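You operate a simulated robot arm through the tools that you are given. There is no shell and no other tool.

You are at the controls of a simulated robot arm. One attempt, no reset.

JOB
Brush oil from the jar over the middle of the silver tray, then shut the jar.
Fine: the brush goes back in the white pot. A coat counts when it lies all over at full strength: go over it till it gets no stronger.

The check looks at the end state, three seconds after you hand in, the way a careful person would. Anything else that was tipped, shoved, dropped, spilled or broken makes it a failure.

ROBOT AND FRAMES
A 5-joint arm with a two-finger parallel gripper, fixed in place. Base frame: the origin is at the foot of the arm, x ahead of it, y to its left, z up; the work surface is at about z = 0. Readings come in m, degrees, newtons and seconds.
With the tool pointing down near the work surface it reaches from about 0.26 to 0.68 m from the base axis. Its first joint turns from -66.0 to 66.0 degrees. The tool tilts only in the upright plane through the base axis and itself; it spins freely about its own axis. Payload 2.9 kg.
Tool frame: the origin (TCP) lies between the finger pads and is the grasp point; the fingertips stand 0.03 m ahead of it; z points along the fingers, y is the line along which they close. Largest opening 0.11 m; finger width 0.02, thickness 0.01; the body of the gripper, 0.048 by 0.112 m, starts 0.055 m behind the TCP.
Orientation is that of the tool frame in the base frame, as a unit quaternion [w, x, y, z]. With the fingers straight down and closing along the base's y, the tool's x points along the base's -x, its y along +y and its z along -z.

CONTROLS
- The arm moves only by the tool apply_moves. Its arguments are lists of equal length, an entry for each row: "dp": the shift along the base's x, y, z in m, a list of three; "turn": the turn, a rotation vector about the base's x, y, z in degrees, a list of three; "grip": the opening in per cent of the stroke, from 0 (shut) to 100 (fully open). In form: {"dp": [[dx, dy, dz], ...], "turn": [[ax, ay, az], ...], "grip": [grip, ...]}. A call has 1 to 20 rows; each row shifts and turns the commanded pose from where the row before left it. A row lasts 0.2 s, in which the tool goes at most 0.05 m and 8.6 degrees; a call with a longer step from one row to the next is refused whole, and so is a gripper value outside its range. A pose out of reach is approached as far as the arm can. The call stops where the force on the tool passes 40 N (or 10 N more than at its start, if that is more) or the arm is blocked; 0.2 s more then pass. Each finger travels about 0.108 m/s and halts on what it meets, pressing with about 32 N; the grip force reading is that of the motor and also rises with nothing between the fingers. The clock runs only during rows and for 0.2 s after the last one: add rows that do not move to give the fingers time. It gives the time, the measured TCP pose, the force on the tool (base axes), the opening and the grip force at its end, in the units of the frame above (readings bear some noise), with the torque about the TCP (base axes, N m) and any sound that the robot's microphone picked up.
- Cameras (640 x 400 px; columns grow to the right, rows downward): "scene" is fixed at [0.0582, -0.4693, 0.6288]; the picture's right is [0.63, -0.77, 0.00], its down [-0.36, -0.29, -0.88] and it looks along [0.69, 0.56, -0.47] (base axes); focal length 311 px, centre (320, 200). "wrist" rides on the gripper at [0.072, 0.017, -0.103] in the tool frame; the picture's right is [-0.23, 0.97, 0.00], its down [-0.76, -0.18, -0.62] and it looks along [-0.61, -0.14, 0.78] (tool axes); focal length 222 px, centre (320, 200).
- snapshot(camera): a new picture of that camera. No time passes.
- probe_pixels(camera, pixels): for up to 12 pixels [column, row] of the newest picture of that camera ("zoom" is the newest enlarged one), the place [x, y, z] in the base frame of the surface seen there, good to about 0.002 m, but the place of the scene camera against the robot may be out by one fixed shift of up to 0.018 m in any direction. No time passes.
- enlarge(camera, box): a new picture of the part [left, top, right, bottom] of that camera's present view, enlarged. No time passes.
- finish_job(): hands the job in; it is judged then, once.

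Open the gripper and draw the arm clear of the work before you hand the job in, unless the task says otherwise.

The tools are called after "Request:" as a command line: name --argument value ..., lists and objects as JSON in quotes. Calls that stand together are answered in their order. apply_moves: Moves the arm, as the interface text tells. Its arguments: {"type":"object","properties":{"dp":{"type":"array","items":{"type":"array","items":{"type":"number"}}},"turn":{"type":"array","items":{"type":"array","items":{"type":"number"}}},"grip":{"type":"array","items":{"type":"number"}}},"required":["dp","turn","grip"]} The other tools are called the same way: snapshot (camera) takes a picture; probe_pixels (camera, pixels) gives the place of the surface under pixels of a picture; enlarge (camera, box) takes an enlarged picture of a part of a camera's view; finish_job () hands the job in.

At the start:

```text
time_s: 0.0
eef_pos: [0.4304, 0.0321, 0.382]
tcp_rot: [0.0, 0.0, 1.0, 0.0]
force: [-0.2, 0.0, -0.1]
moment: [-0.03, 0.04, 0.02]
opening: 0.1102
gripper_force: 0.1
```

scene: 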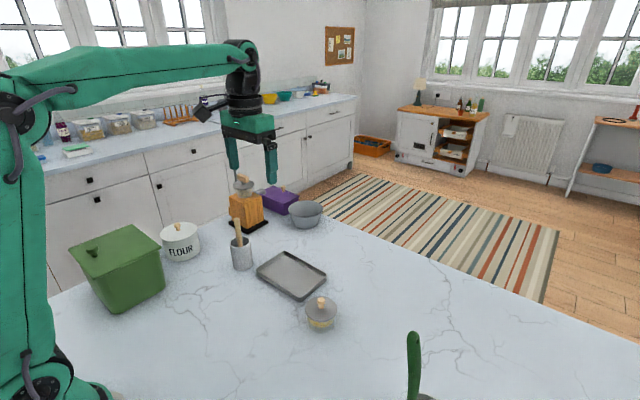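
wrist: 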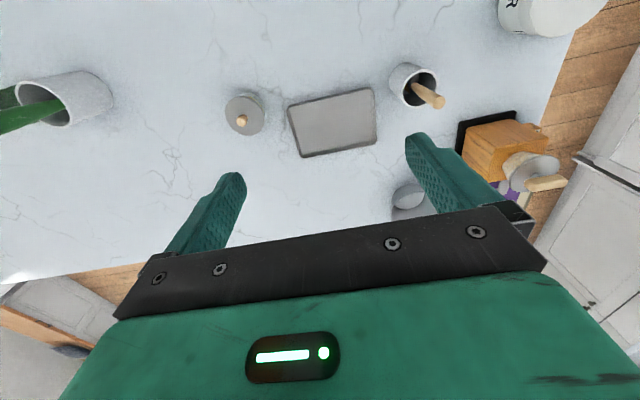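

The scene shows a tray near (291,275), a jar with a lid near (320,312) and a pot with a wooden handle near (240,245). I'll enlarge these areas to see them better.

Request:
enlarge --camera "scene" --box '[210, 170, 370, 340]'

Request:
enlarge --camera "wrist" --box '[200, 40, 480, 215]'

```text
2.35 times, centred on (290, 255) of scene
```

zoom: 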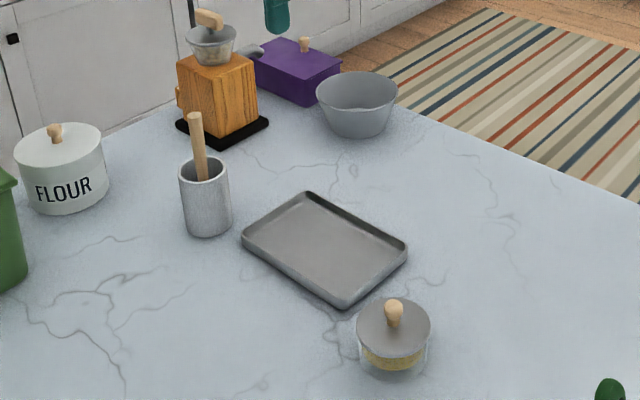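

```text
2.29 times, centred on (340, 128) of wrist
```

zoom: 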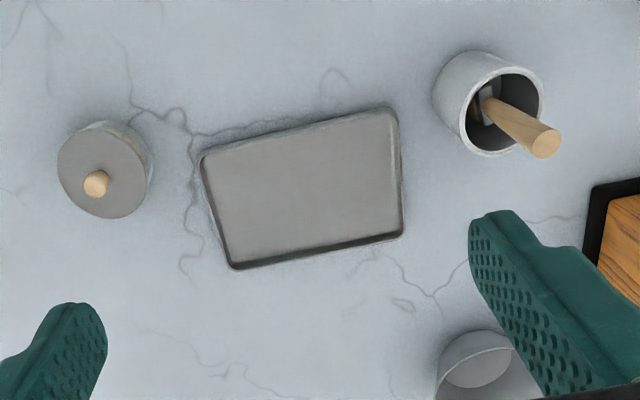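

The wrist view shows the lidded jar, the tray, and the pot with the brush, plus another pot holding green tools at left. I'll take fresh pictures and probe the key points in the wrist camera.

Request:
snapshot --camera "wrist"

Request:
probe_pixels --camera "wrist" --pixels '[[242, 120], [238, 105], [290, 107], [372, 90], [375, 141], [302, 156], [335, 122], [439, 102], [415, 90], [403, 66], [437, 78], [405, 106]]'

Request:
enlarge --camera "wrist" --box '[370, 40, 470, 120]'

Request:
enlarge --camera "wrist" --box '[0, 50, 140, 150]'

```text
taken
```

wrist: 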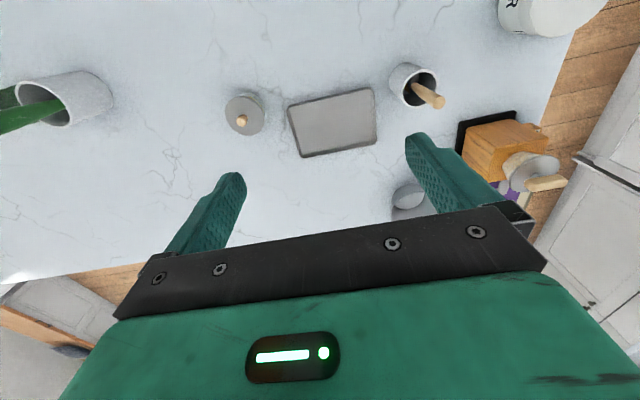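

```text
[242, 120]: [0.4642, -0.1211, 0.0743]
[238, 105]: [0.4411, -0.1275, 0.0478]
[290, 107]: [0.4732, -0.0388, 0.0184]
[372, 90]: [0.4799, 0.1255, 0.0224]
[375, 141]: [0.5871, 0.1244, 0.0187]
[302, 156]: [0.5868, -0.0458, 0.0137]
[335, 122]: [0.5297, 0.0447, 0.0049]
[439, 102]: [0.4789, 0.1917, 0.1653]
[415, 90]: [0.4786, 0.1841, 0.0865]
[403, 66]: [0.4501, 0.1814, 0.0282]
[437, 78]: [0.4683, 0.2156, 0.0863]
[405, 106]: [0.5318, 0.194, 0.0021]
```

```text
5.00 times, centred on (420, 80) of wrist
```

zoom: 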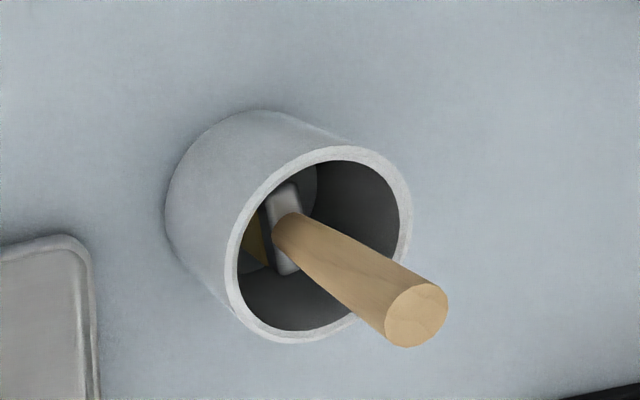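

```text
4.00 times, centred on (70, 100) of wrist
```

zoom: 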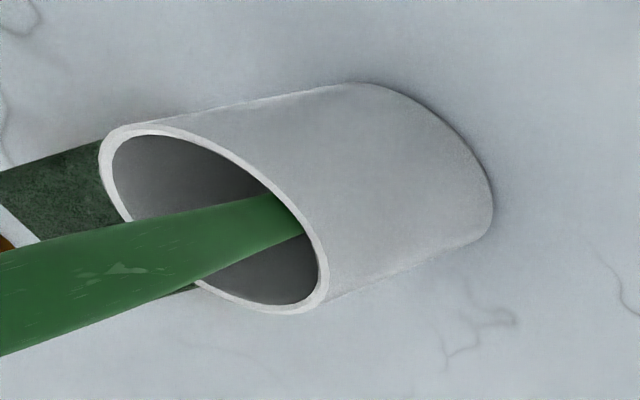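

The last zoom was of the green-tool pot. I'll enlarge the brush pot again and probe its rim, handle and ferrule.

Request:
enlarge --camera "wrist" --box '[370, 40, 470, 120]'

Request:
probe_pixels --camera "zoom" --pixels '[[416, 315], [390, 330], [340, 260], [295, 225], [288, 205], [272, 205], [255, 240], [405, 210], [320, 152], [235, 270], [285, 338], [345, 325]]'

```text
5.00 times, centred on (420, 80) of wrist
```

zoom: 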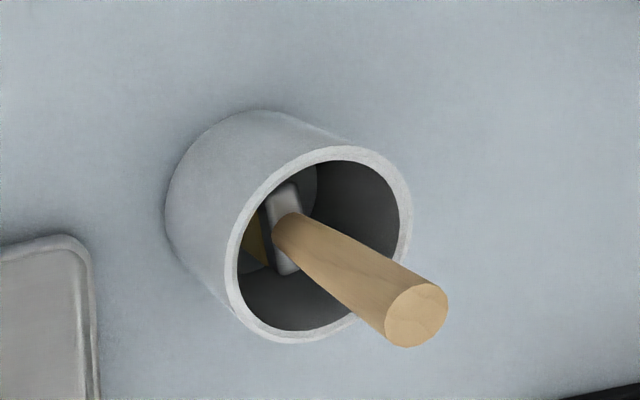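

```text
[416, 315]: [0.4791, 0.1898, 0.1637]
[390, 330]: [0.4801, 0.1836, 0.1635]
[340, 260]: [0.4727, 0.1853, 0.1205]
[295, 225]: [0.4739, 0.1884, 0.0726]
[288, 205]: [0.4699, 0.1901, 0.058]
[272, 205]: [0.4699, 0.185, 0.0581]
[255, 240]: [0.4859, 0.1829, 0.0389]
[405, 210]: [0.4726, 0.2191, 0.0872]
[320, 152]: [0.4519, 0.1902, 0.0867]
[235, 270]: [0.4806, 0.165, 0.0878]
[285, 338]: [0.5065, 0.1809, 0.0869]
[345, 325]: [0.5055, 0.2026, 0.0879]
```

The brush stands nearly upright at about (0.479, 0.190), top at z 0.164, and the pot rim is at z 0.087. Now the jar and its lid.

Request:
enlarge --camera "wrist" --box '[204, 80, 284, 150]'

Request:
enlarge --camera "scene" --box '[280, 280, 360, 340]'

```text
5.71 times, centred on (244, 115) of wrist
```

zoom: 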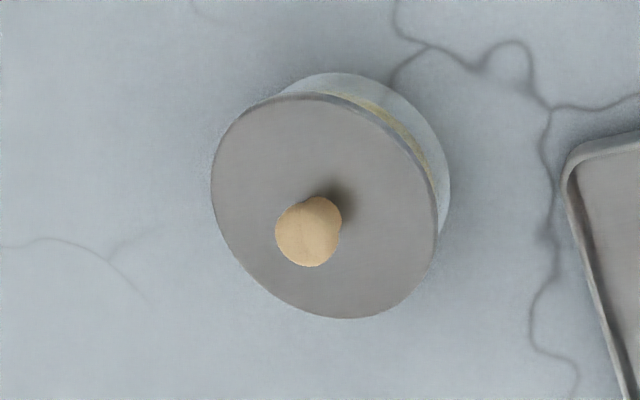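

```text
6.67 times, centred on (320, 310) of scene
```

zoom: 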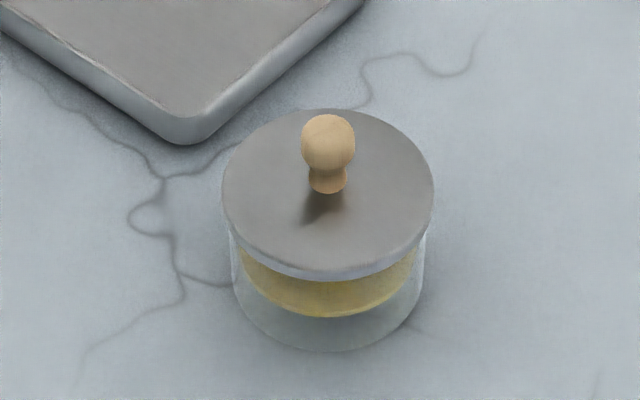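

The jar is glass, half full of yellow oil, with a flat lid and a wooden knob. I'll probe this scene zoom for the lid, knob, glass base and oil level.

Request:
probe_pixels --camera "zoom" --pixels '[[328, 118], [328, 150], [328, 190], [225, 190], [432, 190], [328, 112], [328, 262], [328, 276], [328, 300], [328, 330], [328, 345], [328, 360]]'

Request:
enlarge --camera "wrist" --box '[204, 80, 284, 150]'

Request:
probe_pixels --camera "zoom" --pixels '[[308, 232], [325, 205], [215, 190], [435, 225], [340, 315], [290, 97], [240, 260], [380, 310], [420, 150], [375, 105], [430, 130], [345, 75]]'

```text
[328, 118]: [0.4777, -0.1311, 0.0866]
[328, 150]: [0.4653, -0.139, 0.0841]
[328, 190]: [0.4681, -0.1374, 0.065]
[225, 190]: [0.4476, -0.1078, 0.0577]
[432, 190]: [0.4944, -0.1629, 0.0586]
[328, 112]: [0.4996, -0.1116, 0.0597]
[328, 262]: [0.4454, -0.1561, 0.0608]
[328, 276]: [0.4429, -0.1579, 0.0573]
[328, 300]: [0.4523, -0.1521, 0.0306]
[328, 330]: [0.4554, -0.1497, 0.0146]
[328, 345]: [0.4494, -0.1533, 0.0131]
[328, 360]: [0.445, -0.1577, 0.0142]
```

```text
5.71 times, centred on (244, 115) of wrist
```

zoom: 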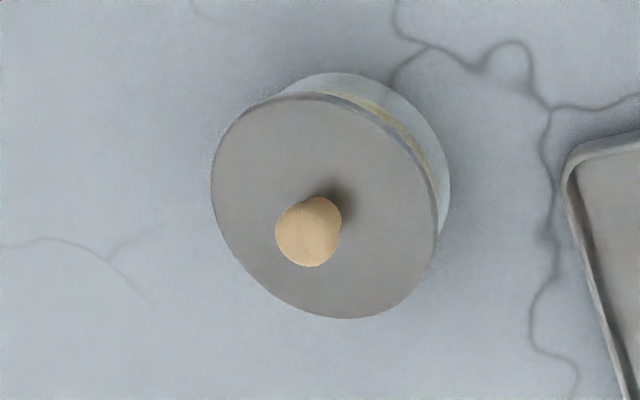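

```text
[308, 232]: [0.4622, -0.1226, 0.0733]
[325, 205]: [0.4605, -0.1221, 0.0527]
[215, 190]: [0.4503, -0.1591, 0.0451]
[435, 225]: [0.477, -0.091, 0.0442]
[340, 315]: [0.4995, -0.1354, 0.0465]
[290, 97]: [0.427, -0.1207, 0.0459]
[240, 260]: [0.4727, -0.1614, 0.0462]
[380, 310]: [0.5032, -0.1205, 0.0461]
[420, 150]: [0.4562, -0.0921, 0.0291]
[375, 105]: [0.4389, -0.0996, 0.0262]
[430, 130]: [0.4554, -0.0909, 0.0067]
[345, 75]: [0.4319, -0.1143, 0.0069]
```

Wrist probes put the lid centre at about (0.464, -0.126), lid top at z≈0.046 and knob top at z≈0.0735. The scene camera is shifted by about (+0.008, -0.010, +0.0125). I'll take a fresh scene picture to check the surroundings and the free space for the lid.

Request:
snapshot --camera "scene"

Request:
probe_pixels --camera "scene" --pixels '[[160, 295], [120, 240], [180, 235], [200, 250], [250, 215], [243, 182], [305, 212], [265, 205], [230, 310], [414, 340], [290, 230], [200, 330]]'

```text
taken
```

scene: 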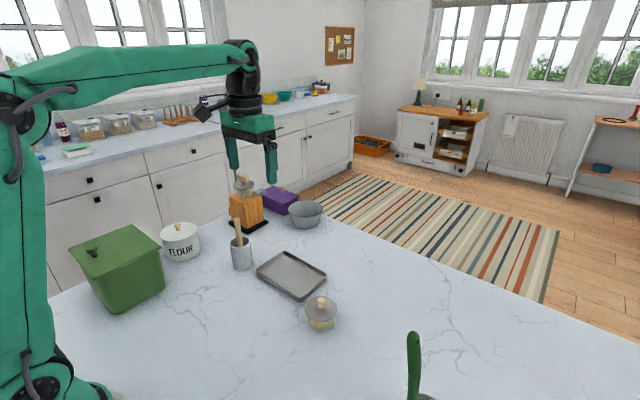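

```text
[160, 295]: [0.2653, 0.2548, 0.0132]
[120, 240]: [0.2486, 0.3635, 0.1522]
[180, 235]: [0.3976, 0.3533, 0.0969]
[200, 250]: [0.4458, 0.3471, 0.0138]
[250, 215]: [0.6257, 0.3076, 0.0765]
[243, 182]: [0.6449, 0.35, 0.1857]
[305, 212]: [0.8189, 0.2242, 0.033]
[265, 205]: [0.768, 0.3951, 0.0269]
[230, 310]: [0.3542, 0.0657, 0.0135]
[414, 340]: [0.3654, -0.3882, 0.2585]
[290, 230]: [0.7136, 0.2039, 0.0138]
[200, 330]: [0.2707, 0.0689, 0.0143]
```

The route is clear, so I'll move to above the jar knob with the fingers narrowed and look again from closer.

Request:
apply_moves --dp '[[0.005, -0.025, -0.035], [0.005, -0.025, -0.035], [0.005, -0.025, -0.035], [0.005, -0.025, -0.035], [0.005, -0.025, -0.035], [0.005, -0.025, -0.035], [0.0036, -0.0081, -0.022], [0, 0, 0]]' --turn '[[0, 0, 0], [0, 0, 0], [0, 0, 0], [0, 0, 0], [0, 0, 0], [0, 0, 0], [0, 0, 0], [0, 0, 0]]' --grip '[50, 50, 50, 50, 50, 50, 50, 50]'

Request:
snapshot --camera "wrist"

```text
time_s: 1.8
eef_pos: [0.4632, -0.1246, 0.1501]
tcp_rot: [0.0, 0.0, 1.0, 0.0]
force: [-0.4, 0.2, 0.6]
moment: [-0.02, 0.01, -0.03]
opening: 0.0551
gripper_force: 0.0
```

```text
taken
```

wrist: 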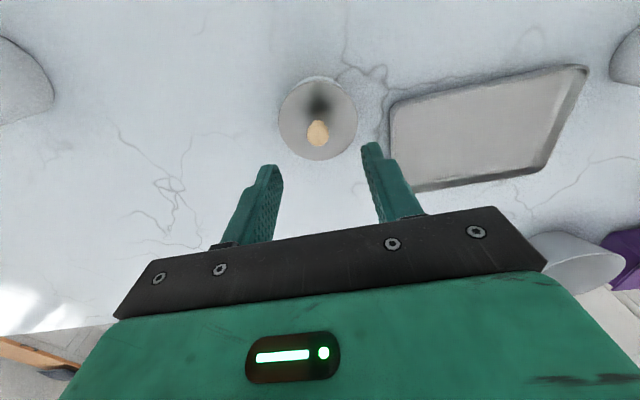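

The knob is at about (317,132) with the lid around it. I'll probe both to refine their positions.

Request:
enlarge --camera "wrist" --box '[268, 65, 368, 165]'

Request:
probe_pixels --camera "wrist" --pixels '[[308, 133], [327, 133], [317, 123], [317, 145], [280, 120], [356, 120], [317, 158], [317, 84], [365, 170], [270, 195]]'

```text
4.00 times, centred on (318, 115) of wrist
```

zoom: 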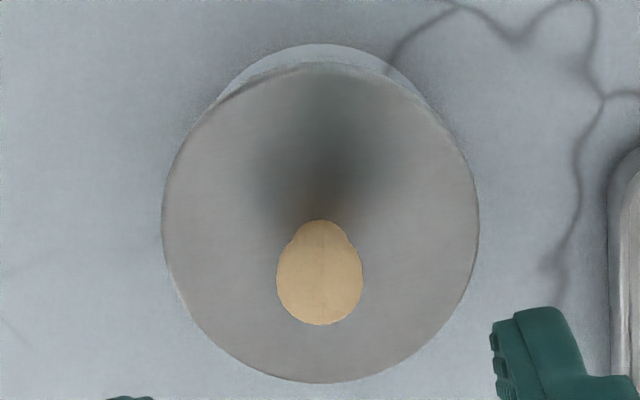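

```text
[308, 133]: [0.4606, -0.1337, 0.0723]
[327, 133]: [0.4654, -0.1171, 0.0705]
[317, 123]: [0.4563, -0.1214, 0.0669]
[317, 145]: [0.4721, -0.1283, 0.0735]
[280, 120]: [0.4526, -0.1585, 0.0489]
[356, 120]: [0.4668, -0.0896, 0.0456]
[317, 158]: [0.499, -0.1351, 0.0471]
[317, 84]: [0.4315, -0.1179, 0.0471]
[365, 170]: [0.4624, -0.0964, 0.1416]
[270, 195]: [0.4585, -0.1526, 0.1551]
```

Lid and knob are centred at about (0.464, -0.126), right under the tool. I'll descend to TCP z≈0.080, which leaves the tips about 3–4 mm above the lid, and close on the knob.

Request:
apply_moves --dp '[[0, 0, -0.03], [0, 0, -0.025], [0, 0, -0.01], [0, 0, -0.005], [0, 0, 0], [0, 0, 0], [0, 0, 0], [0, 0, 0]]' --turn '[[0, 0, 0], [0, 0, 0], [0, 0, 0], [0, 0, 0], [0, 0, 0], [0, 0, 0], [0, 0, 0], [0, 0, 0]]' --grip '[50, 50, 50, 50, 50, 0, 0, 0]'

Request:
snapshot --camera "wrist"

Request:
enlarge --camera "scene" --box '[260, 240, 380, 340]'

```text
time_s: 3.6
eef_pos: [0.4644, -0.1258, 0.08]
tcp_rot: [0.0, 0.0, 1.0, 0.0]
force: [0.3, -0.3, 0.2]
moment: [-0.01, -0.01, 0.0]
opening: 0.0161
gripper_force: 31.8
heard: snap
```

```text
taken
```

wrist: 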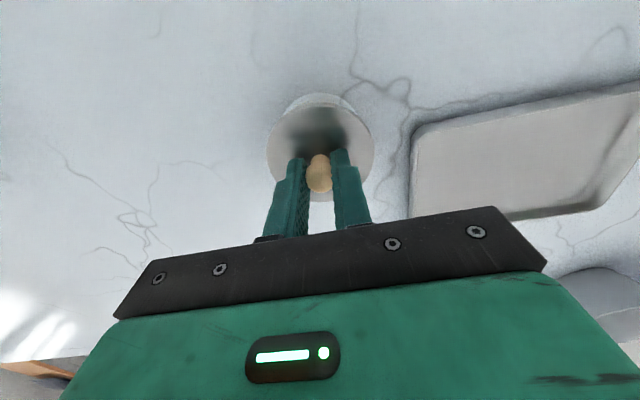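

```text
4.00 times, centred on (320, 290) of scene
```

zoom: 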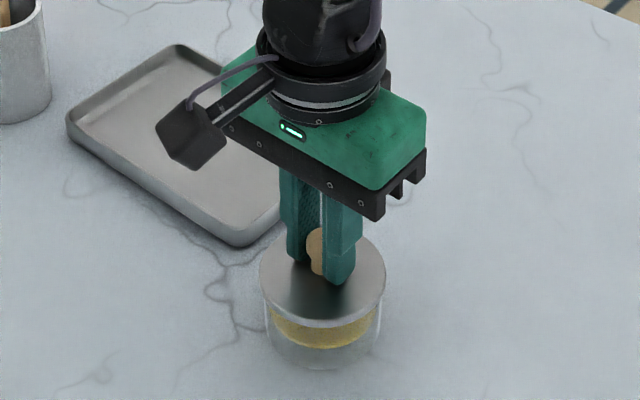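

The fingers hold the knob at an opening of 0.016 m, and a snap was heard on closing. I'll lift slowly and watch the force.

Request:
apply_moves --dp '[[0, 0, 0.004], [0, 0, 0.006], [0, 0, 0.01], [0, 0, 0]]' --turn '[[0, 0, 0], [0, 0, 0], [0, 0, 0], [0, 0, 0]]' --grip '[0, 0, 0, 0]'

Request:
enlarge --camera "scene" --box '[260, 240, 380, 340]'

Request:
snapshot --camera "wrist"

```text
time_s: 4.6
eef_pos: [0.4651, -0.1261, 0.1006]
tcp_rot: [0.0, 0.0, 1.0, 0.0]
force: [-0.2, -0.5, -0.2]
moment: [-0.02, -0.05, 0.01]
opening: 0.0161
gripper_force: 31.7
```

```text
4.00 times, centred on (320, 290) of scene
```

zoom: 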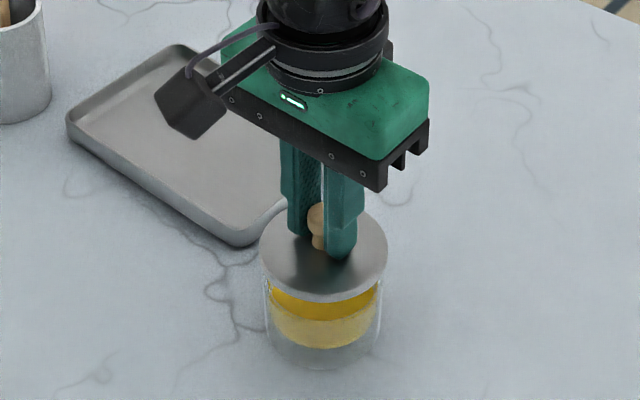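

```text
taken
```

wrist: 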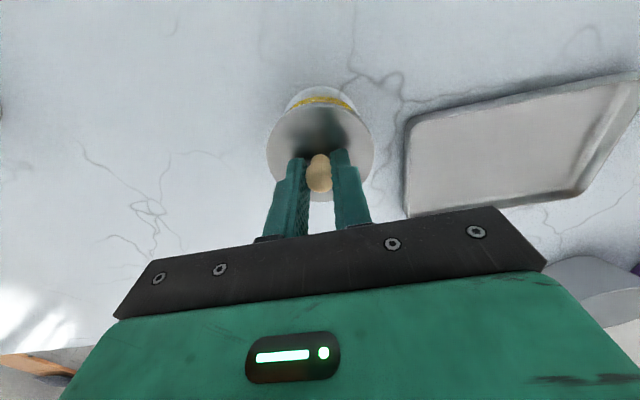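

The lid came off cleanly and the jar stayed in place. I'll raise it further and carry it to the free spot at about (0.36, -0.06).

Request:
apply_moves --dp '[[0, 0, 0.02], [0, 0, 0.03], [-0.02, 0.013, 0], [-0.03, 0.019, 0], [-0.03, 0.019, 0], [-0.024, 0.015, 0], [0, 0, -0.03], [0, 0, -0.03], [0, 0, -0.02], [0, 0, -0.015], [0, 0, 0]]' --turn '[[0, 0, 0], [0, 0, 0], [0, 0, 0], [0, 0, 0], [0, 0, 0], [0, 0, 0], [0, 0, 0], [0, 0, 0], [0, 0, 0], [0, 0, 0], [0, 0, 0]]' --grip '[0, 0, 0, 0, 0, 0, 0, 0, 0, 0, 0]'

Request:
enlarge --camera "scene" --box '[200, 240, 360, 340]'

```text
time_s: 7.0
eef_pos: [0.3617, -0.0597, 0.0551]
tcp_rot: [0.0, 0.0, 1.0, -0.001]
force: [0.2, -0.2, -0.8]
moment: [0.06, -0.01, 0.01]
opening: 0.0164
gripper_force: 32.0
```

```text
4.00 times, centred on (280, 290) of scene
```

zoom: 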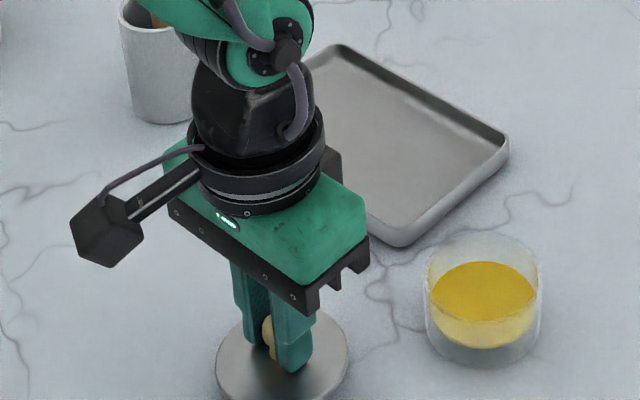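

The lid is held level about 1.7 cm above the table, and the open jar shows the oil. I'll lower it in small steps until it touches.

Request:
apply_moves --dp '[[0, 0, -0.005], [0, 0, -0.004], [0, 0, -0.003], [0, 0, -0.002], [0, 0, 0]]' --turn '[[0, 0, 0], [0, 0, 0], [0, 0, 0], [0, 0, 0], [0, 0, 0]]' --grip '[0, 0, 0, 0, 0]'

Request:
enlarge --camera "scene" --box '[220, 280, 320, 350]'

```text
time_s: 8.2
eef_pos: [0.362, -0.0604, 0.0426]
tcp_rot: [0.0, -0.001, 1.0, 0.0]
force: [-8.5, -3.2, 34.1]
moment: [-0.22, 0.33, -0.04]
opening: 0.0162
gripper_force: 31.8
```

```text
5.71 times, centred on (270, 315) of scene
```

zoom: 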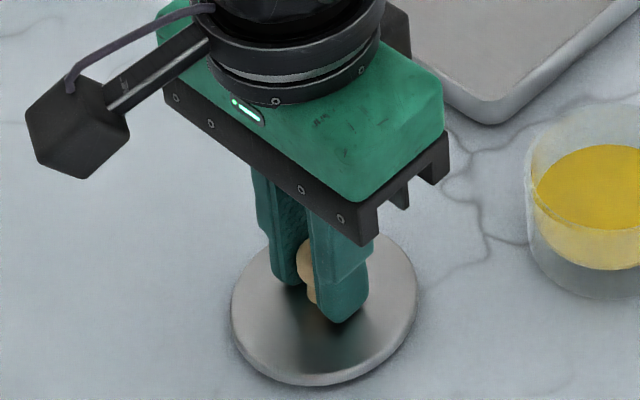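

The lid is on the table at TCP z≈0.0426 with 34 N of contact force. I'll ease off by about 1.5 mm, open, and retreat upward.

Request:
apply_moves --dp '[[0, 0, 0.0015], [0, 0, 0], [0, 0, 0], [0, 0, 0], [0, 0, 0]]' --turn '[[0, 0, 0], [0, 0, 0], [0, 0, 0], [0, 0, 0], [0, 0, 0]]' --grip '[0, 0, 15, 40, 40]'

Request:
enlarge --camera "scene" --box '[220, 280, 320, 350]'

```text
time_s: 9.4
eef_pos: [0.3605, -0.0586, 0.0432]
tcp_rot: [0.001, 0.0, 1.0, 0.001]
force: [0.8, 0.8, -0.9]
moment: [0.02, 0.0, -0.01]
opening: 0.044
gripper_force: 0.2
```

```text
5.71 times, centred on (270, 315) of scene
```

zoom: 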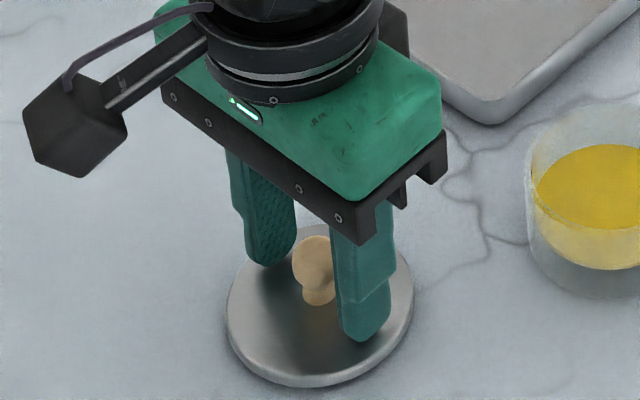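

The lid rests flat on the table, released. I'll go up and over to a position above the brush pot at a safe height.

Request:
apply_moves --dp '[[0, 0, 0.03], [0, 0, 0.045], [0, 0, 0.045], [0, 0, 0.045], [0, 0, 0.042], [0.018, 0.041, 0], [0.018, 0.041, 0], [0.018, 0.041, 0], [0.018, 0.041, 0], [0.018, 0.041, 0], [0.009, 0.03, 0], [0, 0, 0]]' --turn '[[0, 0, 0], [0, 0, 0], [0, 0, 0], [0, 0, 0], [0, 0, 0], [0, 0, 0], [0, 0, 0], [0, 0, 0], [0, 0, 0], [0, 0, 0], [0, 0, 0], [0, 0, 0]]' --grip '[40, 40, 40, 40, 40, 40, 40, 40, 40, 40, 40, 40]'

Request:
snapshot --camera "wrist"

Request:
snapshot --camera "scene"

```text
time_s: 12.0
eef_pos: [0.459, 0.1772, 0.2509]
tcp_rot: [0.0, 0.0, 1.0, 0.001]
force: [0.7, 0.5, 0.5]
moment: [-0.01, 0.01, 0.0]
opening: 0.044
gripper_force: 0.0
```

```text
taken
```

wrist: 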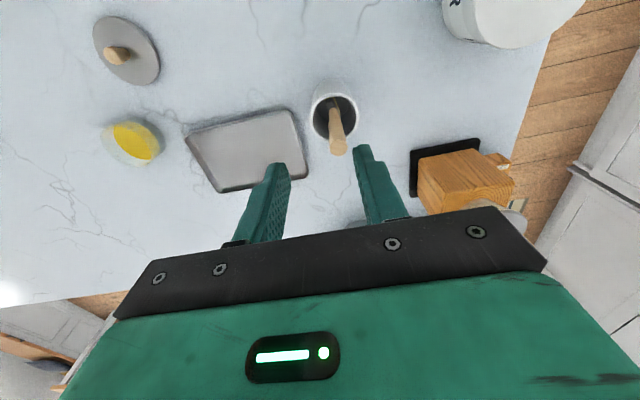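

```text
taken
```

scene: 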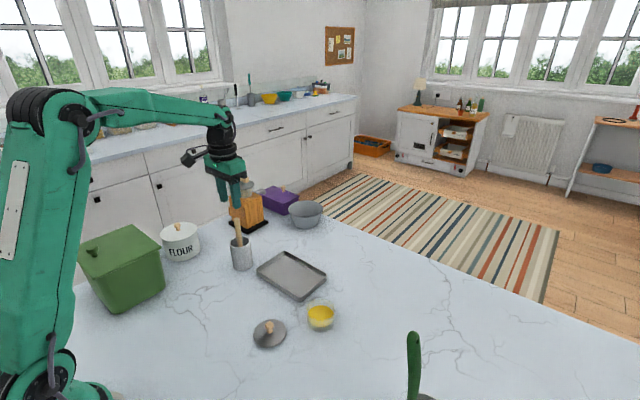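

The handle's top is at about (337,150) in the wrist view. I'll enlarge and probe it along with the pot rim.

Request:
enlarge --camera "wrist" --box '[290, 65, 390, 165]'

Request:
probe_pixels --camera "wrist" --pixels '[[337, 149], [332, 150], [343, 149], [335, 125], [338, 135], [312, 112], [356, 112], [333, 94], [331, 110], [333, 140], [341, 128], [328, 102]]'

```text
4.00 times, centred on (340, 115) of wrist
```

zoom: 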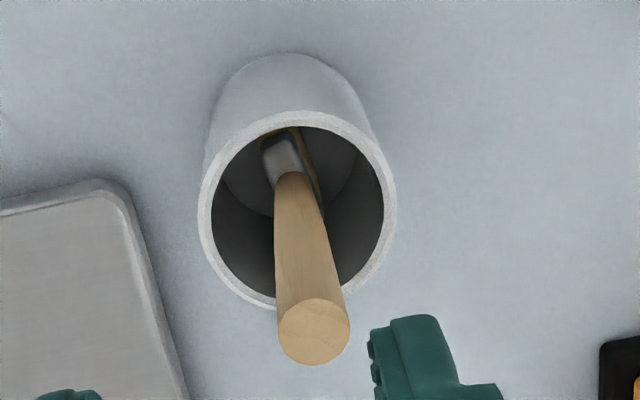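

```text
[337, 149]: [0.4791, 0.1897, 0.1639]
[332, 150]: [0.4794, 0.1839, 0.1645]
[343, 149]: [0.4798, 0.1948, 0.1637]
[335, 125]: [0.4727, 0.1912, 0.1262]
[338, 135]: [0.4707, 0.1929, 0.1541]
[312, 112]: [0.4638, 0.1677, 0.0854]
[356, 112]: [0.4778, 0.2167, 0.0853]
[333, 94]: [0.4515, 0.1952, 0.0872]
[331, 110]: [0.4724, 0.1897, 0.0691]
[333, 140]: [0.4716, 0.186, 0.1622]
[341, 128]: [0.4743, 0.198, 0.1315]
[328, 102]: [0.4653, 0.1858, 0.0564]
```

The handle axis is at (0.479, 0.190) and upright. I'll centre over it, descend so the TCP sits at z≈0.130 (tips about 1.3 cm above the rim), and close.

Request:
apply_moves --dp '[[0.02, 0.014, 0], [0, 0, 0], [0, 0, -0.035], [0, 0, -0.035], [0, 0, -0.03], [0, 0, -0.02], [0, 0, 0], [0, 0, 0], [0, 0, 0], [0, 0, 0]]' --turn '[[0, 0, 0], [0, 0, 0], [0, 0, 0], [0, 0, 0], [0, 0, 0], [0, 0, 0], [0, 0, 0], [0, 0, 0], [0, 0, 0], [0, 0, 0]]' --grip '[40, 40, 40, 40, 40, 40, 40, 0, 0, 0]'

Request:
enlarge --camera "scene" --box '[190, 180, 310, 290]'

Request:
snapshot --camera "wrist"

```text
time_s: 14.2
eef_pos: [0.4786, 0.1899, 0.1296]
tcp_rot: [0.001, 0.0, 1.0, 0.0]
force: [0.2, 0.2, 0.6]
moment: [0.0, -0.02, 0.01]
opening: 0.015
gripper_force: 31.8
```

```text
3.64 times, centred on (250, 235) of scene
```

zoom: 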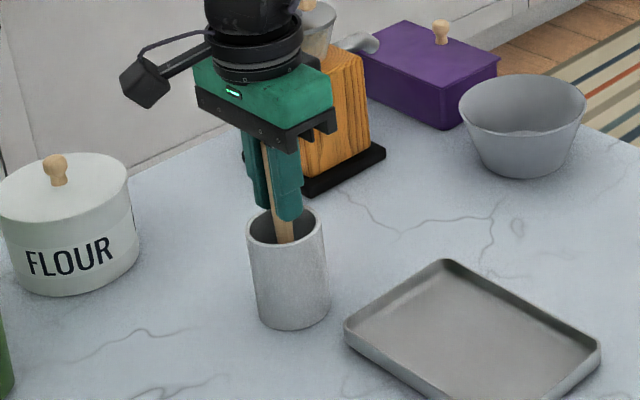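

```text
taken
```

wrist: 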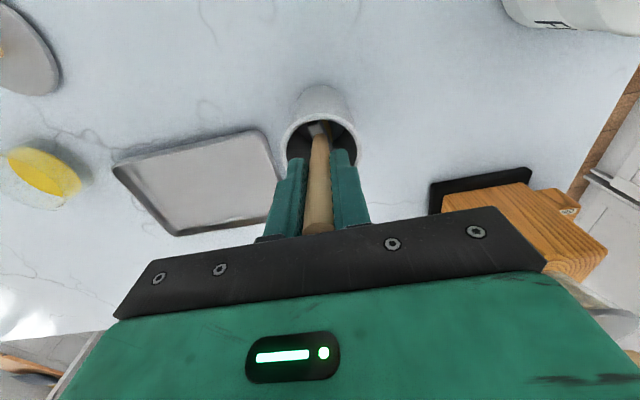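

The handle is gripped at an opening of 0.015 m. I'll lift straight up, clear of the pot.

Request:
apply_moves --dp '[[0, 0, 0.01], [0, 0, 0.02], [0, 0, 0.03], [0, 0, 0.03], [0, 0, 0.03], [0, 0, 0]]' --turn '[[0, 0, 0], [0, 0, 0], [0, 0, 0], [0, 0, 0], [0, 0, 0], [0, 0, 0]]' --grip '[0, 0, 0, 0, 0, 0]'

Request:
enlarge --camera "scene" --box '[190, 170, 310, 290]'

Request:
snapshot --camera "wrist"

```text
time_s: 15.6
eef_pos: [0.4777, 0.1909, 0.2505]
tcp_rot: [0.0, 0.0, 1.0, 0.0]
force: [-0.6, 0.3, -0.1]
moment: [-0.01, 0.02, 0.01]
opening: 0.0153
gripper_force: 32.1
```

```text
3.33 times, centred on (250, 230) of scene
```

zoom: 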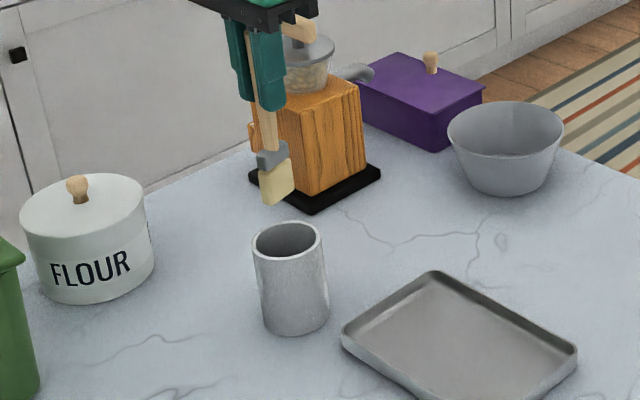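

```text
taken
```

wrist: 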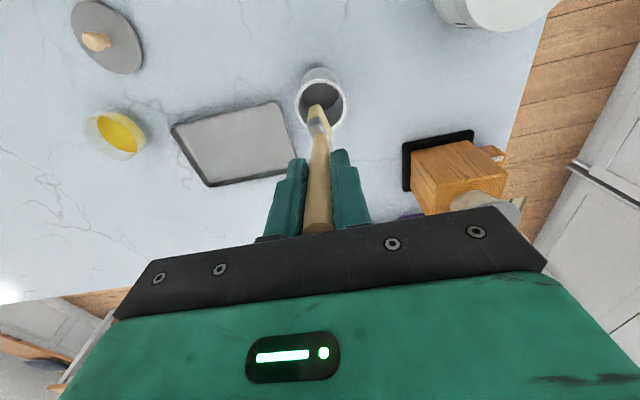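

The brush is clear of the pot. I'll enlarge both views on the brush head and probe for its orientation and tip position.

Request:
enlarge --camera "scene" --box '[220, 170, 280, 255]'

Request:
probe_pixels --camera "zoom" --pixels '[[290, 40], [300, 100], [315, 135], [290, 135], [335, 140], [320, 150], [300, 175], [340, 160], [320, 200], [330, 225], [300, 240], [340, 215]]'

Request:
enlarge --camera "wrist" --box '[280, 80, 360, 160]'

```text
4.71 times, centred on (250, 212) of scene
```

zoom: 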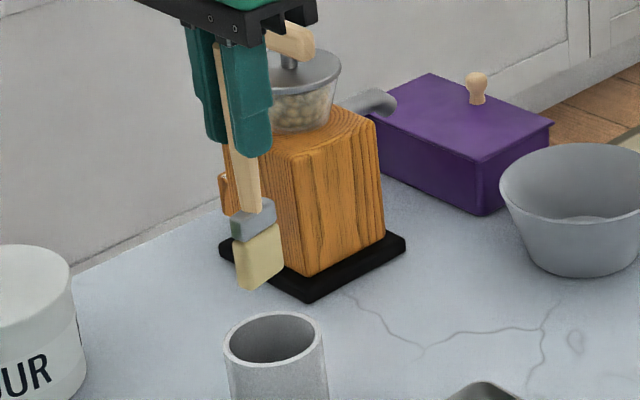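

```text
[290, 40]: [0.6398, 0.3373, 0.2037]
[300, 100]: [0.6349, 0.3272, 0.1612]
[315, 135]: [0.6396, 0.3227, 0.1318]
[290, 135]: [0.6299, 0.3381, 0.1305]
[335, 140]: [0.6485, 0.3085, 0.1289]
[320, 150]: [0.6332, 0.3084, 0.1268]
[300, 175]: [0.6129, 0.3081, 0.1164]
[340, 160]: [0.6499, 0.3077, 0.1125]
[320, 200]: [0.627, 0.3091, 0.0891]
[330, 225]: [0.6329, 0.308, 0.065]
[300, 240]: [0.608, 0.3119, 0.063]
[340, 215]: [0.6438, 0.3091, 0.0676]
```

```text
5.00 times, centred on (320, 120) of wrist
```

zoom: 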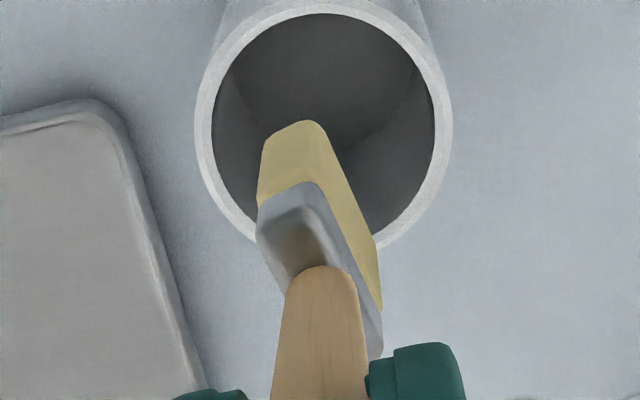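

The wrist zoom shows the flat head running from upper-left to lower-right. I'll probe its corners here.

Request:
probe_pixels --camera "zoom" --pixels '[[320, 280], [320, 340], [265, 235], [310, 190], [375, 340], [350, 280], [262, 195], [310, 128], [340, 180], [378, 300], [275, 145], [290, 160]]'

Request:
enlarge --camera "scene" --box '[220, 170, 280, 255]'

Request:
probe_pixels --camera "zoom" --pixels '[[227, 110], [238, 150], [250, 200], [233, 228], [245, 230], [272, 215], [245, 250], [265, 250], [280, 240], [243, 285], [262, 278], [280, 265]]'

```text
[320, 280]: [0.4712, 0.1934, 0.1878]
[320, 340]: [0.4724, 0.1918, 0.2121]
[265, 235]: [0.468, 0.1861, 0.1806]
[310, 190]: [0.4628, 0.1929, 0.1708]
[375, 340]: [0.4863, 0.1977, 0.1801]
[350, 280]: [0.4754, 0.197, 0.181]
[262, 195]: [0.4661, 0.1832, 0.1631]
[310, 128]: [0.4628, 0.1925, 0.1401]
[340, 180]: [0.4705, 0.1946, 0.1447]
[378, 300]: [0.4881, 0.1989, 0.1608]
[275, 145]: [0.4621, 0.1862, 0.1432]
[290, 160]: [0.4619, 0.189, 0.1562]
```

```text
4.71 times, centred on (250, 212) of scene
```

zoom: 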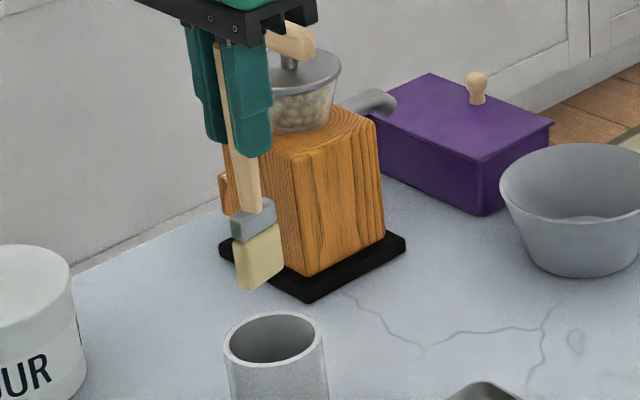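

```text
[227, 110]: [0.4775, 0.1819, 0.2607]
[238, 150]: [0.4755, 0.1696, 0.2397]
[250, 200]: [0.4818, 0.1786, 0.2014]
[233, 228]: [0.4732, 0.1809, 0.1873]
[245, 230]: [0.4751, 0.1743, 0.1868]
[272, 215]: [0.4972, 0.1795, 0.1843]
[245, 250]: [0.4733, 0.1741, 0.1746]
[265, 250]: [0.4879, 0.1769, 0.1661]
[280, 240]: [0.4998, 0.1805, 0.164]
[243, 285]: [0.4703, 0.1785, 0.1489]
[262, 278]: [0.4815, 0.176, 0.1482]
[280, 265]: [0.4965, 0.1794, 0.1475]
```

The bristle tip is about 0.114 m below the TCP, and the head is about 26 mm wide, roughly along x. Now I'll probe the open jar and the oil level.

Request:
enlarge --camera "scene" --box '[285, 290, 355, 340]'

Request:
probe_pixels --camera "zoom" --pixels '[[320, 180], [280, 185], [370, 180], [320, 150], [320, 215], [320, 105], [220, 150], [430, 150], [320, 240], [320, 270], [245, 170], [400, 170]]'

Request:
enlarge --camera "wrist" --box '[70, 90, 170, 170]'

Request:
probe_pixels --camera "zoom" --pixels '[[320, 200], [280, 180], [360, 230], [300, 230], [200, 180], [480, 240], [330, 100], [400, 270], [150, 200], [380, 330], [240, 170], [450, 150]]'

```text
8.00 times, centred on (320, 315) of scene
```

zoom: 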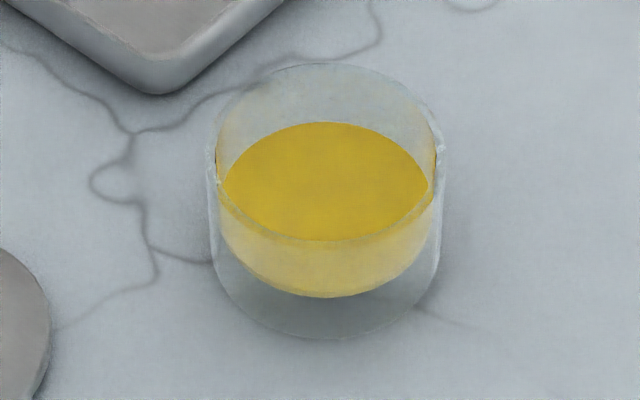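

```text
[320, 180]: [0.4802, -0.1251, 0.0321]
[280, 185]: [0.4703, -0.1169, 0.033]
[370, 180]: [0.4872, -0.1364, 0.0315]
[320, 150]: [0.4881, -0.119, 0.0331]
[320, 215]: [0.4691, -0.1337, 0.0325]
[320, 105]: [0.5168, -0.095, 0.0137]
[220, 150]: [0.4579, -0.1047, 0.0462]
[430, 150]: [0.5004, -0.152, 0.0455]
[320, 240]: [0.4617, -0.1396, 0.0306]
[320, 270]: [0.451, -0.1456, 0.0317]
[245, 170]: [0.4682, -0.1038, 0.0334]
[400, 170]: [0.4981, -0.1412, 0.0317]
```

```text
5.00 times, centred on (120, 130) of wrist
```

zoom: 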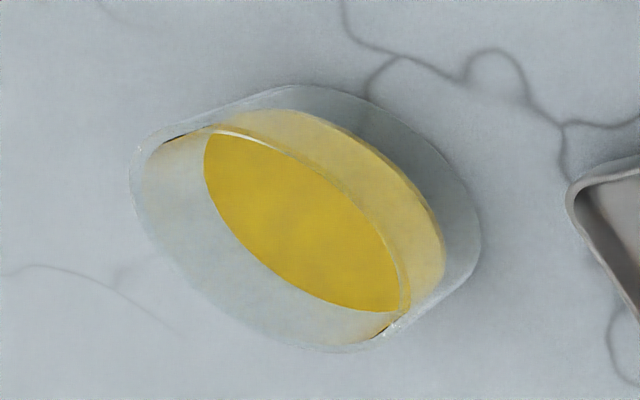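

```text
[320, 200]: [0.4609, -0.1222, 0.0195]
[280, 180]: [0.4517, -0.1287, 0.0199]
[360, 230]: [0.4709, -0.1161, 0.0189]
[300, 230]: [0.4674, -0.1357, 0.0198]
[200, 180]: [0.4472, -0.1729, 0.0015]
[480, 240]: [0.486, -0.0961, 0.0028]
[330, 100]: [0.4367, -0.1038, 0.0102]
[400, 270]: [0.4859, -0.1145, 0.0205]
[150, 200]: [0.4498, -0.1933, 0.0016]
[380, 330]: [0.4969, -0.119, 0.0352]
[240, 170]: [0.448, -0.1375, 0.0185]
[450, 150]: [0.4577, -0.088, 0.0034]
```

The oil surface is at z≈0.0195 and the jar is centred near (0.464, -0.126). I'll carry the dry brush over the jar, staying high, and stop above it to check alignment.

Request:
apply_moves --dp '[[-0.001, -0.025, 0], [-0.002, -0.043, 0], [-0.002, -0.043, 0], [-0.002, -0.043, 0], [-0.002, -0.043, 0], [-0.002, -0.043, 0], [-0.002, -0.043, 0], [-0.002, -0.033, -0.02], [0, 0, -0.03], [0, 0, 0]]' --turn '[[0, 0, 0], [0, 0, 0], [0, 0, 0], [0, 0, 0], [0, 0, 0], [0, 0, 0], [0, 0, 0], [0, 0, 0], [0, 0, 0], [0, 0, 0]]' --grip '[0, 0, 0, 0, 0, 0, 0, 0, 0, 0]'

Request:
snapshot --camera "wrist"

Request:
enlarge --camera "scene" --box '[270, 230, 370, 340]'

```text
time_s: 17.8
eef_pos: [0.4628, -0.1258, 0.2004]
tcp_rot: [0.001, -0.001, 1.0, -0.001]
force: [-0.4, 0.0, -0.7]
moment: [-0.01, 0.04, -0.04]
opening: 0.0152
gripper_force: 31.9
```

```text
taken
```

wrist: 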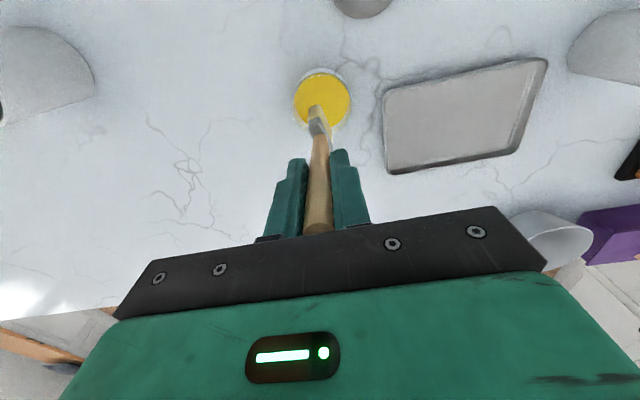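

```text
3.64 times, centred on (320, 285) of scene
```

zoom: 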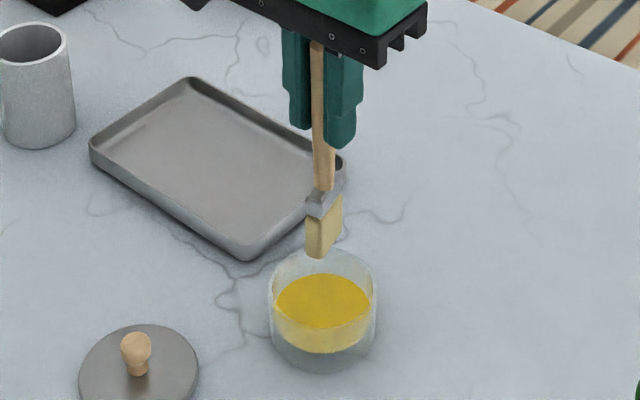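

The brush hangs above the jar. I'll probe the head from both cameras to centre it on the jar.

Request:
probe_pixels --camera "zoom" --pixels '[[309, 212], [325, 215], [341, 195], [309, 250], [322, 256], [341, 235], [318, 225], [320, 185], [375, 290], [270, 300], [322, 255], [338, 240]]'

Request:
enlarge --camera "wrist" --box '[275, 60, 375, 160]'

```text
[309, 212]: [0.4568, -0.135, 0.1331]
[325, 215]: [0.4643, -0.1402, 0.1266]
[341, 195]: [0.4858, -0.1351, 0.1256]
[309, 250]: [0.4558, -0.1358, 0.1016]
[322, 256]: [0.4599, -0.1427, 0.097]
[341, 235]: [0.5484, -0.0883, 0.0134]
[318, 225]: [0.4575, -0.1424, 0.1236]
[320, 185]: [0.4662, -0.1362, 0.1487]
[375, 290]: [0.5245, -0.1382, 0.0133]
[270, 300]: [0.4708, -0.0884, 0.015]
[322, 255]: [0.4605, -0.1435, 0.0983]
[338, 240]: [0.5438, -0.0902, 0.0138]
```

```text
4.00 times, centred on (325, 110) of wrist
```

zoom: 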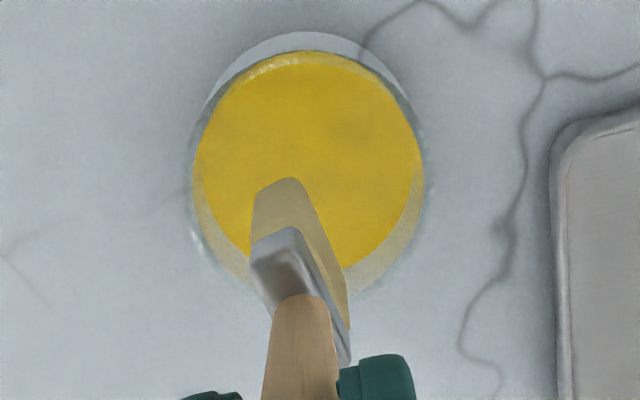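

The head is centred in the jar opening to within about 2 mm. I'll lower the tip to z≈0.011, well into the oil but above the floor, hold it there, then lift a little and look.

Request:
apply_moves --dp '[[0, 0, -0.025], [0, 0, -0.02], [0, 0, -0.015], [0, 0, -0.008], [0, 0, -0.006], [0, 0, 0], [0, 0, 0], [0, 0, 0], [0, 0, 0]]' --turn '[[0, 0, 0], [0, 0, 0], [0, 0, 0], [0, 0, 0], [0, 0, 0], [0, 0, 0], [0, 0, 0], [0, 0, 0], [0, 0, 0]]' --grip '[0, 0, 0, 0, 0, 0, 0, 0, 0]'

Request:
enlarge --camera "scene" --box '[270, 230, 370, 340]'

Request:
snapshot --camera "wrist"

```text
time_s: 19.8
eef_pos: [0.4655, -0.1278, 0.1267]
tcp_rot: [0.003, -0.001, 1.0, -0.001]
force: [2.6, -1.0, 26.8]
moment: [-0.1, -0.55, 0.02]
opening: 0.0153
gripper_force: 32.3
```

```text
3.64 times, centred on (320, 285) of scene
```

zoom: 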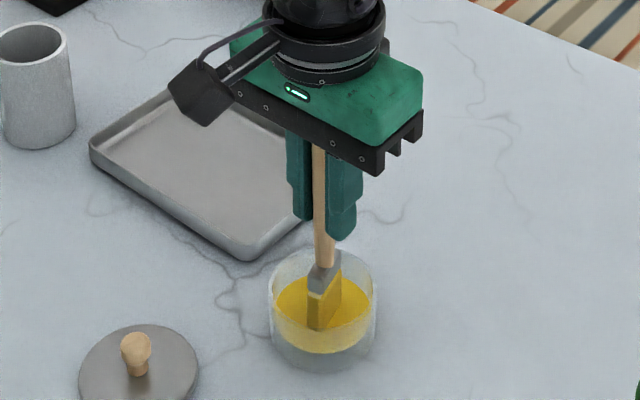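

```text
taken
```

wrist: 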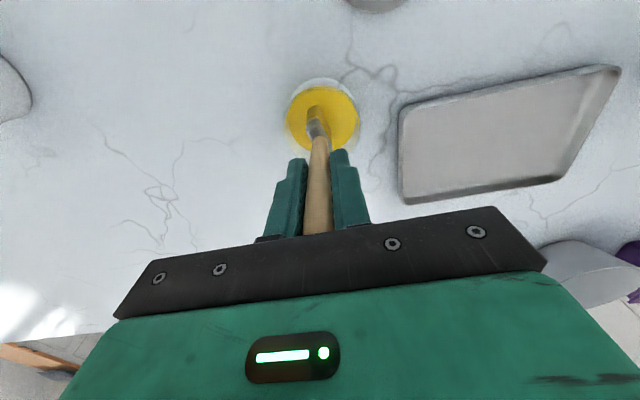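

The bristles are in the oil but press the jar floor with 27 N. I'll raise 3 mm to relieve that, hold briefly, then lift the brush clear of the oil within the jar.

Request:
apply_moves --dp '[[0, 0, 0.003], [0, 0, 0], [0, 0, 0]]' --turn '[[0, 0, 0], [0, 0, 0], [0, 0, 0]]' --grip '[0, 0, 0]'

Request:
enlarge --camera "scene" --box '[290, 270, 350, 335]'

```text
time_s: 20.6
eef_pos: [0.4643, -0.1263, 0.1278]
tcp_rot: [-0.002, -0.001, 1.0, 0.001]
force: [1.1, -0.1, 1.3]
moment: [0.0, -0.15, 0.0]
opening: 0.0152
gripper_force: 32.2
```

```text
6.15 times, centred on (320, 302) of scene
```

zoom: 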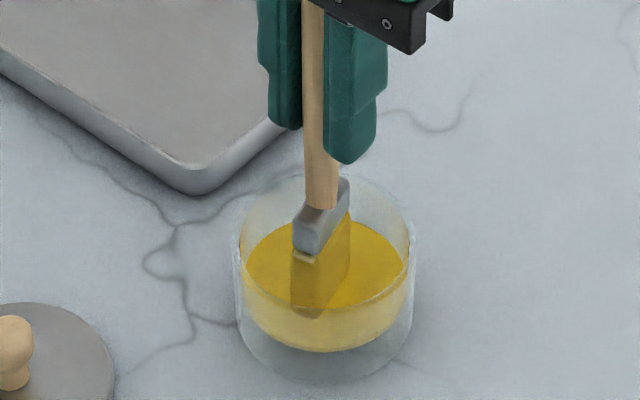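

The floor contact is relieved (1.3 N). I'll lift the bristles out of the oil but keep them inside the jar, wait for drips, then look.

Request:
apply_moves --dp '[[0, 0, 0.008], [0, 0, 0.012], [0, 0, 0], [0, 0, 0], [0, 0, 0], [0, 0, 0], [0, 0, 0]]' --turn '[[0, 0, 0], [0, 0, 0], [0, 0, 0], [0, 0, 0], [0, 0, 0], [0, 0, 0], [0, 0, 0]]' --grip '[0, 0, 0, 0, 0, 0, 0]'

Request:
enlarge --camera "scene" --box '[290, 260, 350, 335]'

```text
time_s: 22.2
eef_pos: [0.4656, -0.1263, 0.1485]
tcp_rot: [0.0, 0.0, 1.0, 0.0]
force: [-0.2, 0.5, -0.5]
moment: [-0.03, -0.01, 0.01]
opening: 0.0151
gripper_force: 32.3
```

```text
5.33 times, centred on (320, 298) of scene
```

zoom: 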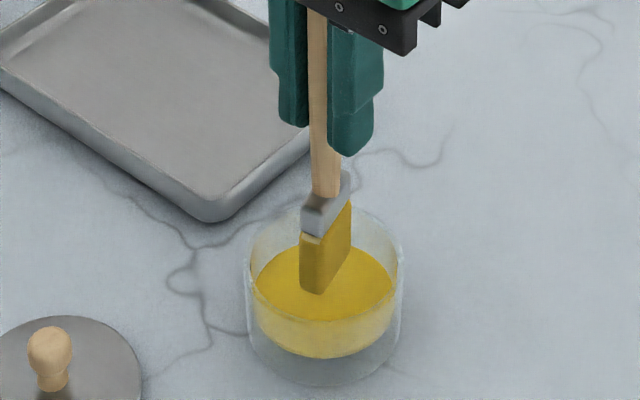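

The bristles are evenly loaded and no drip shows. I'll lift above the rim and probe the tray from the wrist view before crossing.

Request:
apply_moves --dp '[[0, 0, 0], [0, 0, 0], [0, 0, 0], [0, 0, 0.015], [0, 0, 0.015], [0, 0, 0]]' --turn '[[0, 0, 0], [0, 0, 0], [0, 0, 0], [0, 0, 0], [0, 0, 0], [0, 0, 0]]' --grip '[0, 0, 0, 0, 0, 0]'

Request:
snapshot --camera "wrist"

Request:
enlarge --camera "wrist" --box '[370, 40, 610, 200]'

```text
time_s: 23.6
eef_pos: [0.4642, -0.1263, 0.1785]
tcp_rot: [0.001, 0.0, 1.0, -0.001]
force: [0.0, -0.7, -0.5]
moment: [-0.02, -0.01, 0.0]
opening: 0.0153
gripper_force: 31.2
```

```text
taken
```

wrist: 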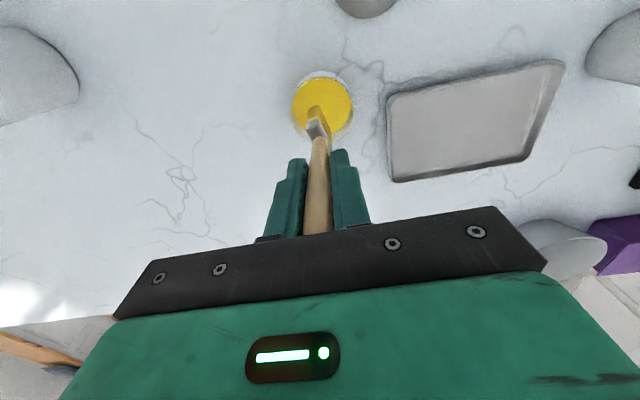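

```text
2.50 times, centred on (490, 120) of wrist
```

zoom: 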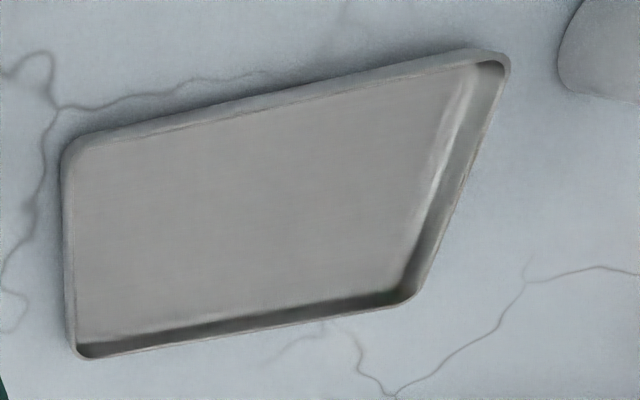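

The tray interior is clear in the zoom. I'll probe its rim, floor edges and floor height.

Request:
probe_pixels --camera "zoom" --pixels '[[66, 250], [82, 250], [84, 160], [95, 330], [300, 95], [300, 110], [250, 325], [250, 312], [470, 150], [425, 200], [260, 220], [455, 90]]'

```text
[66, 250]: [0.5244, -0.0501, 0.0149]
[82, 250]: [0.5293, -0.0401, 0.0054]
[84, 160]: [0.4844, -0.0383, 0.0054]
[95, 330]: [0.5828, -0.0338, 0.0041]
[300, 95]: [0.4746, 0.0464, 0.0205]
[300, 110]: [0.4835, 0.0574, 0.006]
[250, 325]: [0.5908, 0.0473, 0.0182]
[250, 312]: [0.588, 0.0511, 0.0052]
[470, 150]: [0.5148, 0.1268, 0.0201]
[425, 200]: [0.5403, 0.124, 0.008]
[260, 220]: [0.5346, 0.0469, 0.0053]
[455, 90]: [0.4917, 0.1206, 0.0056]
```

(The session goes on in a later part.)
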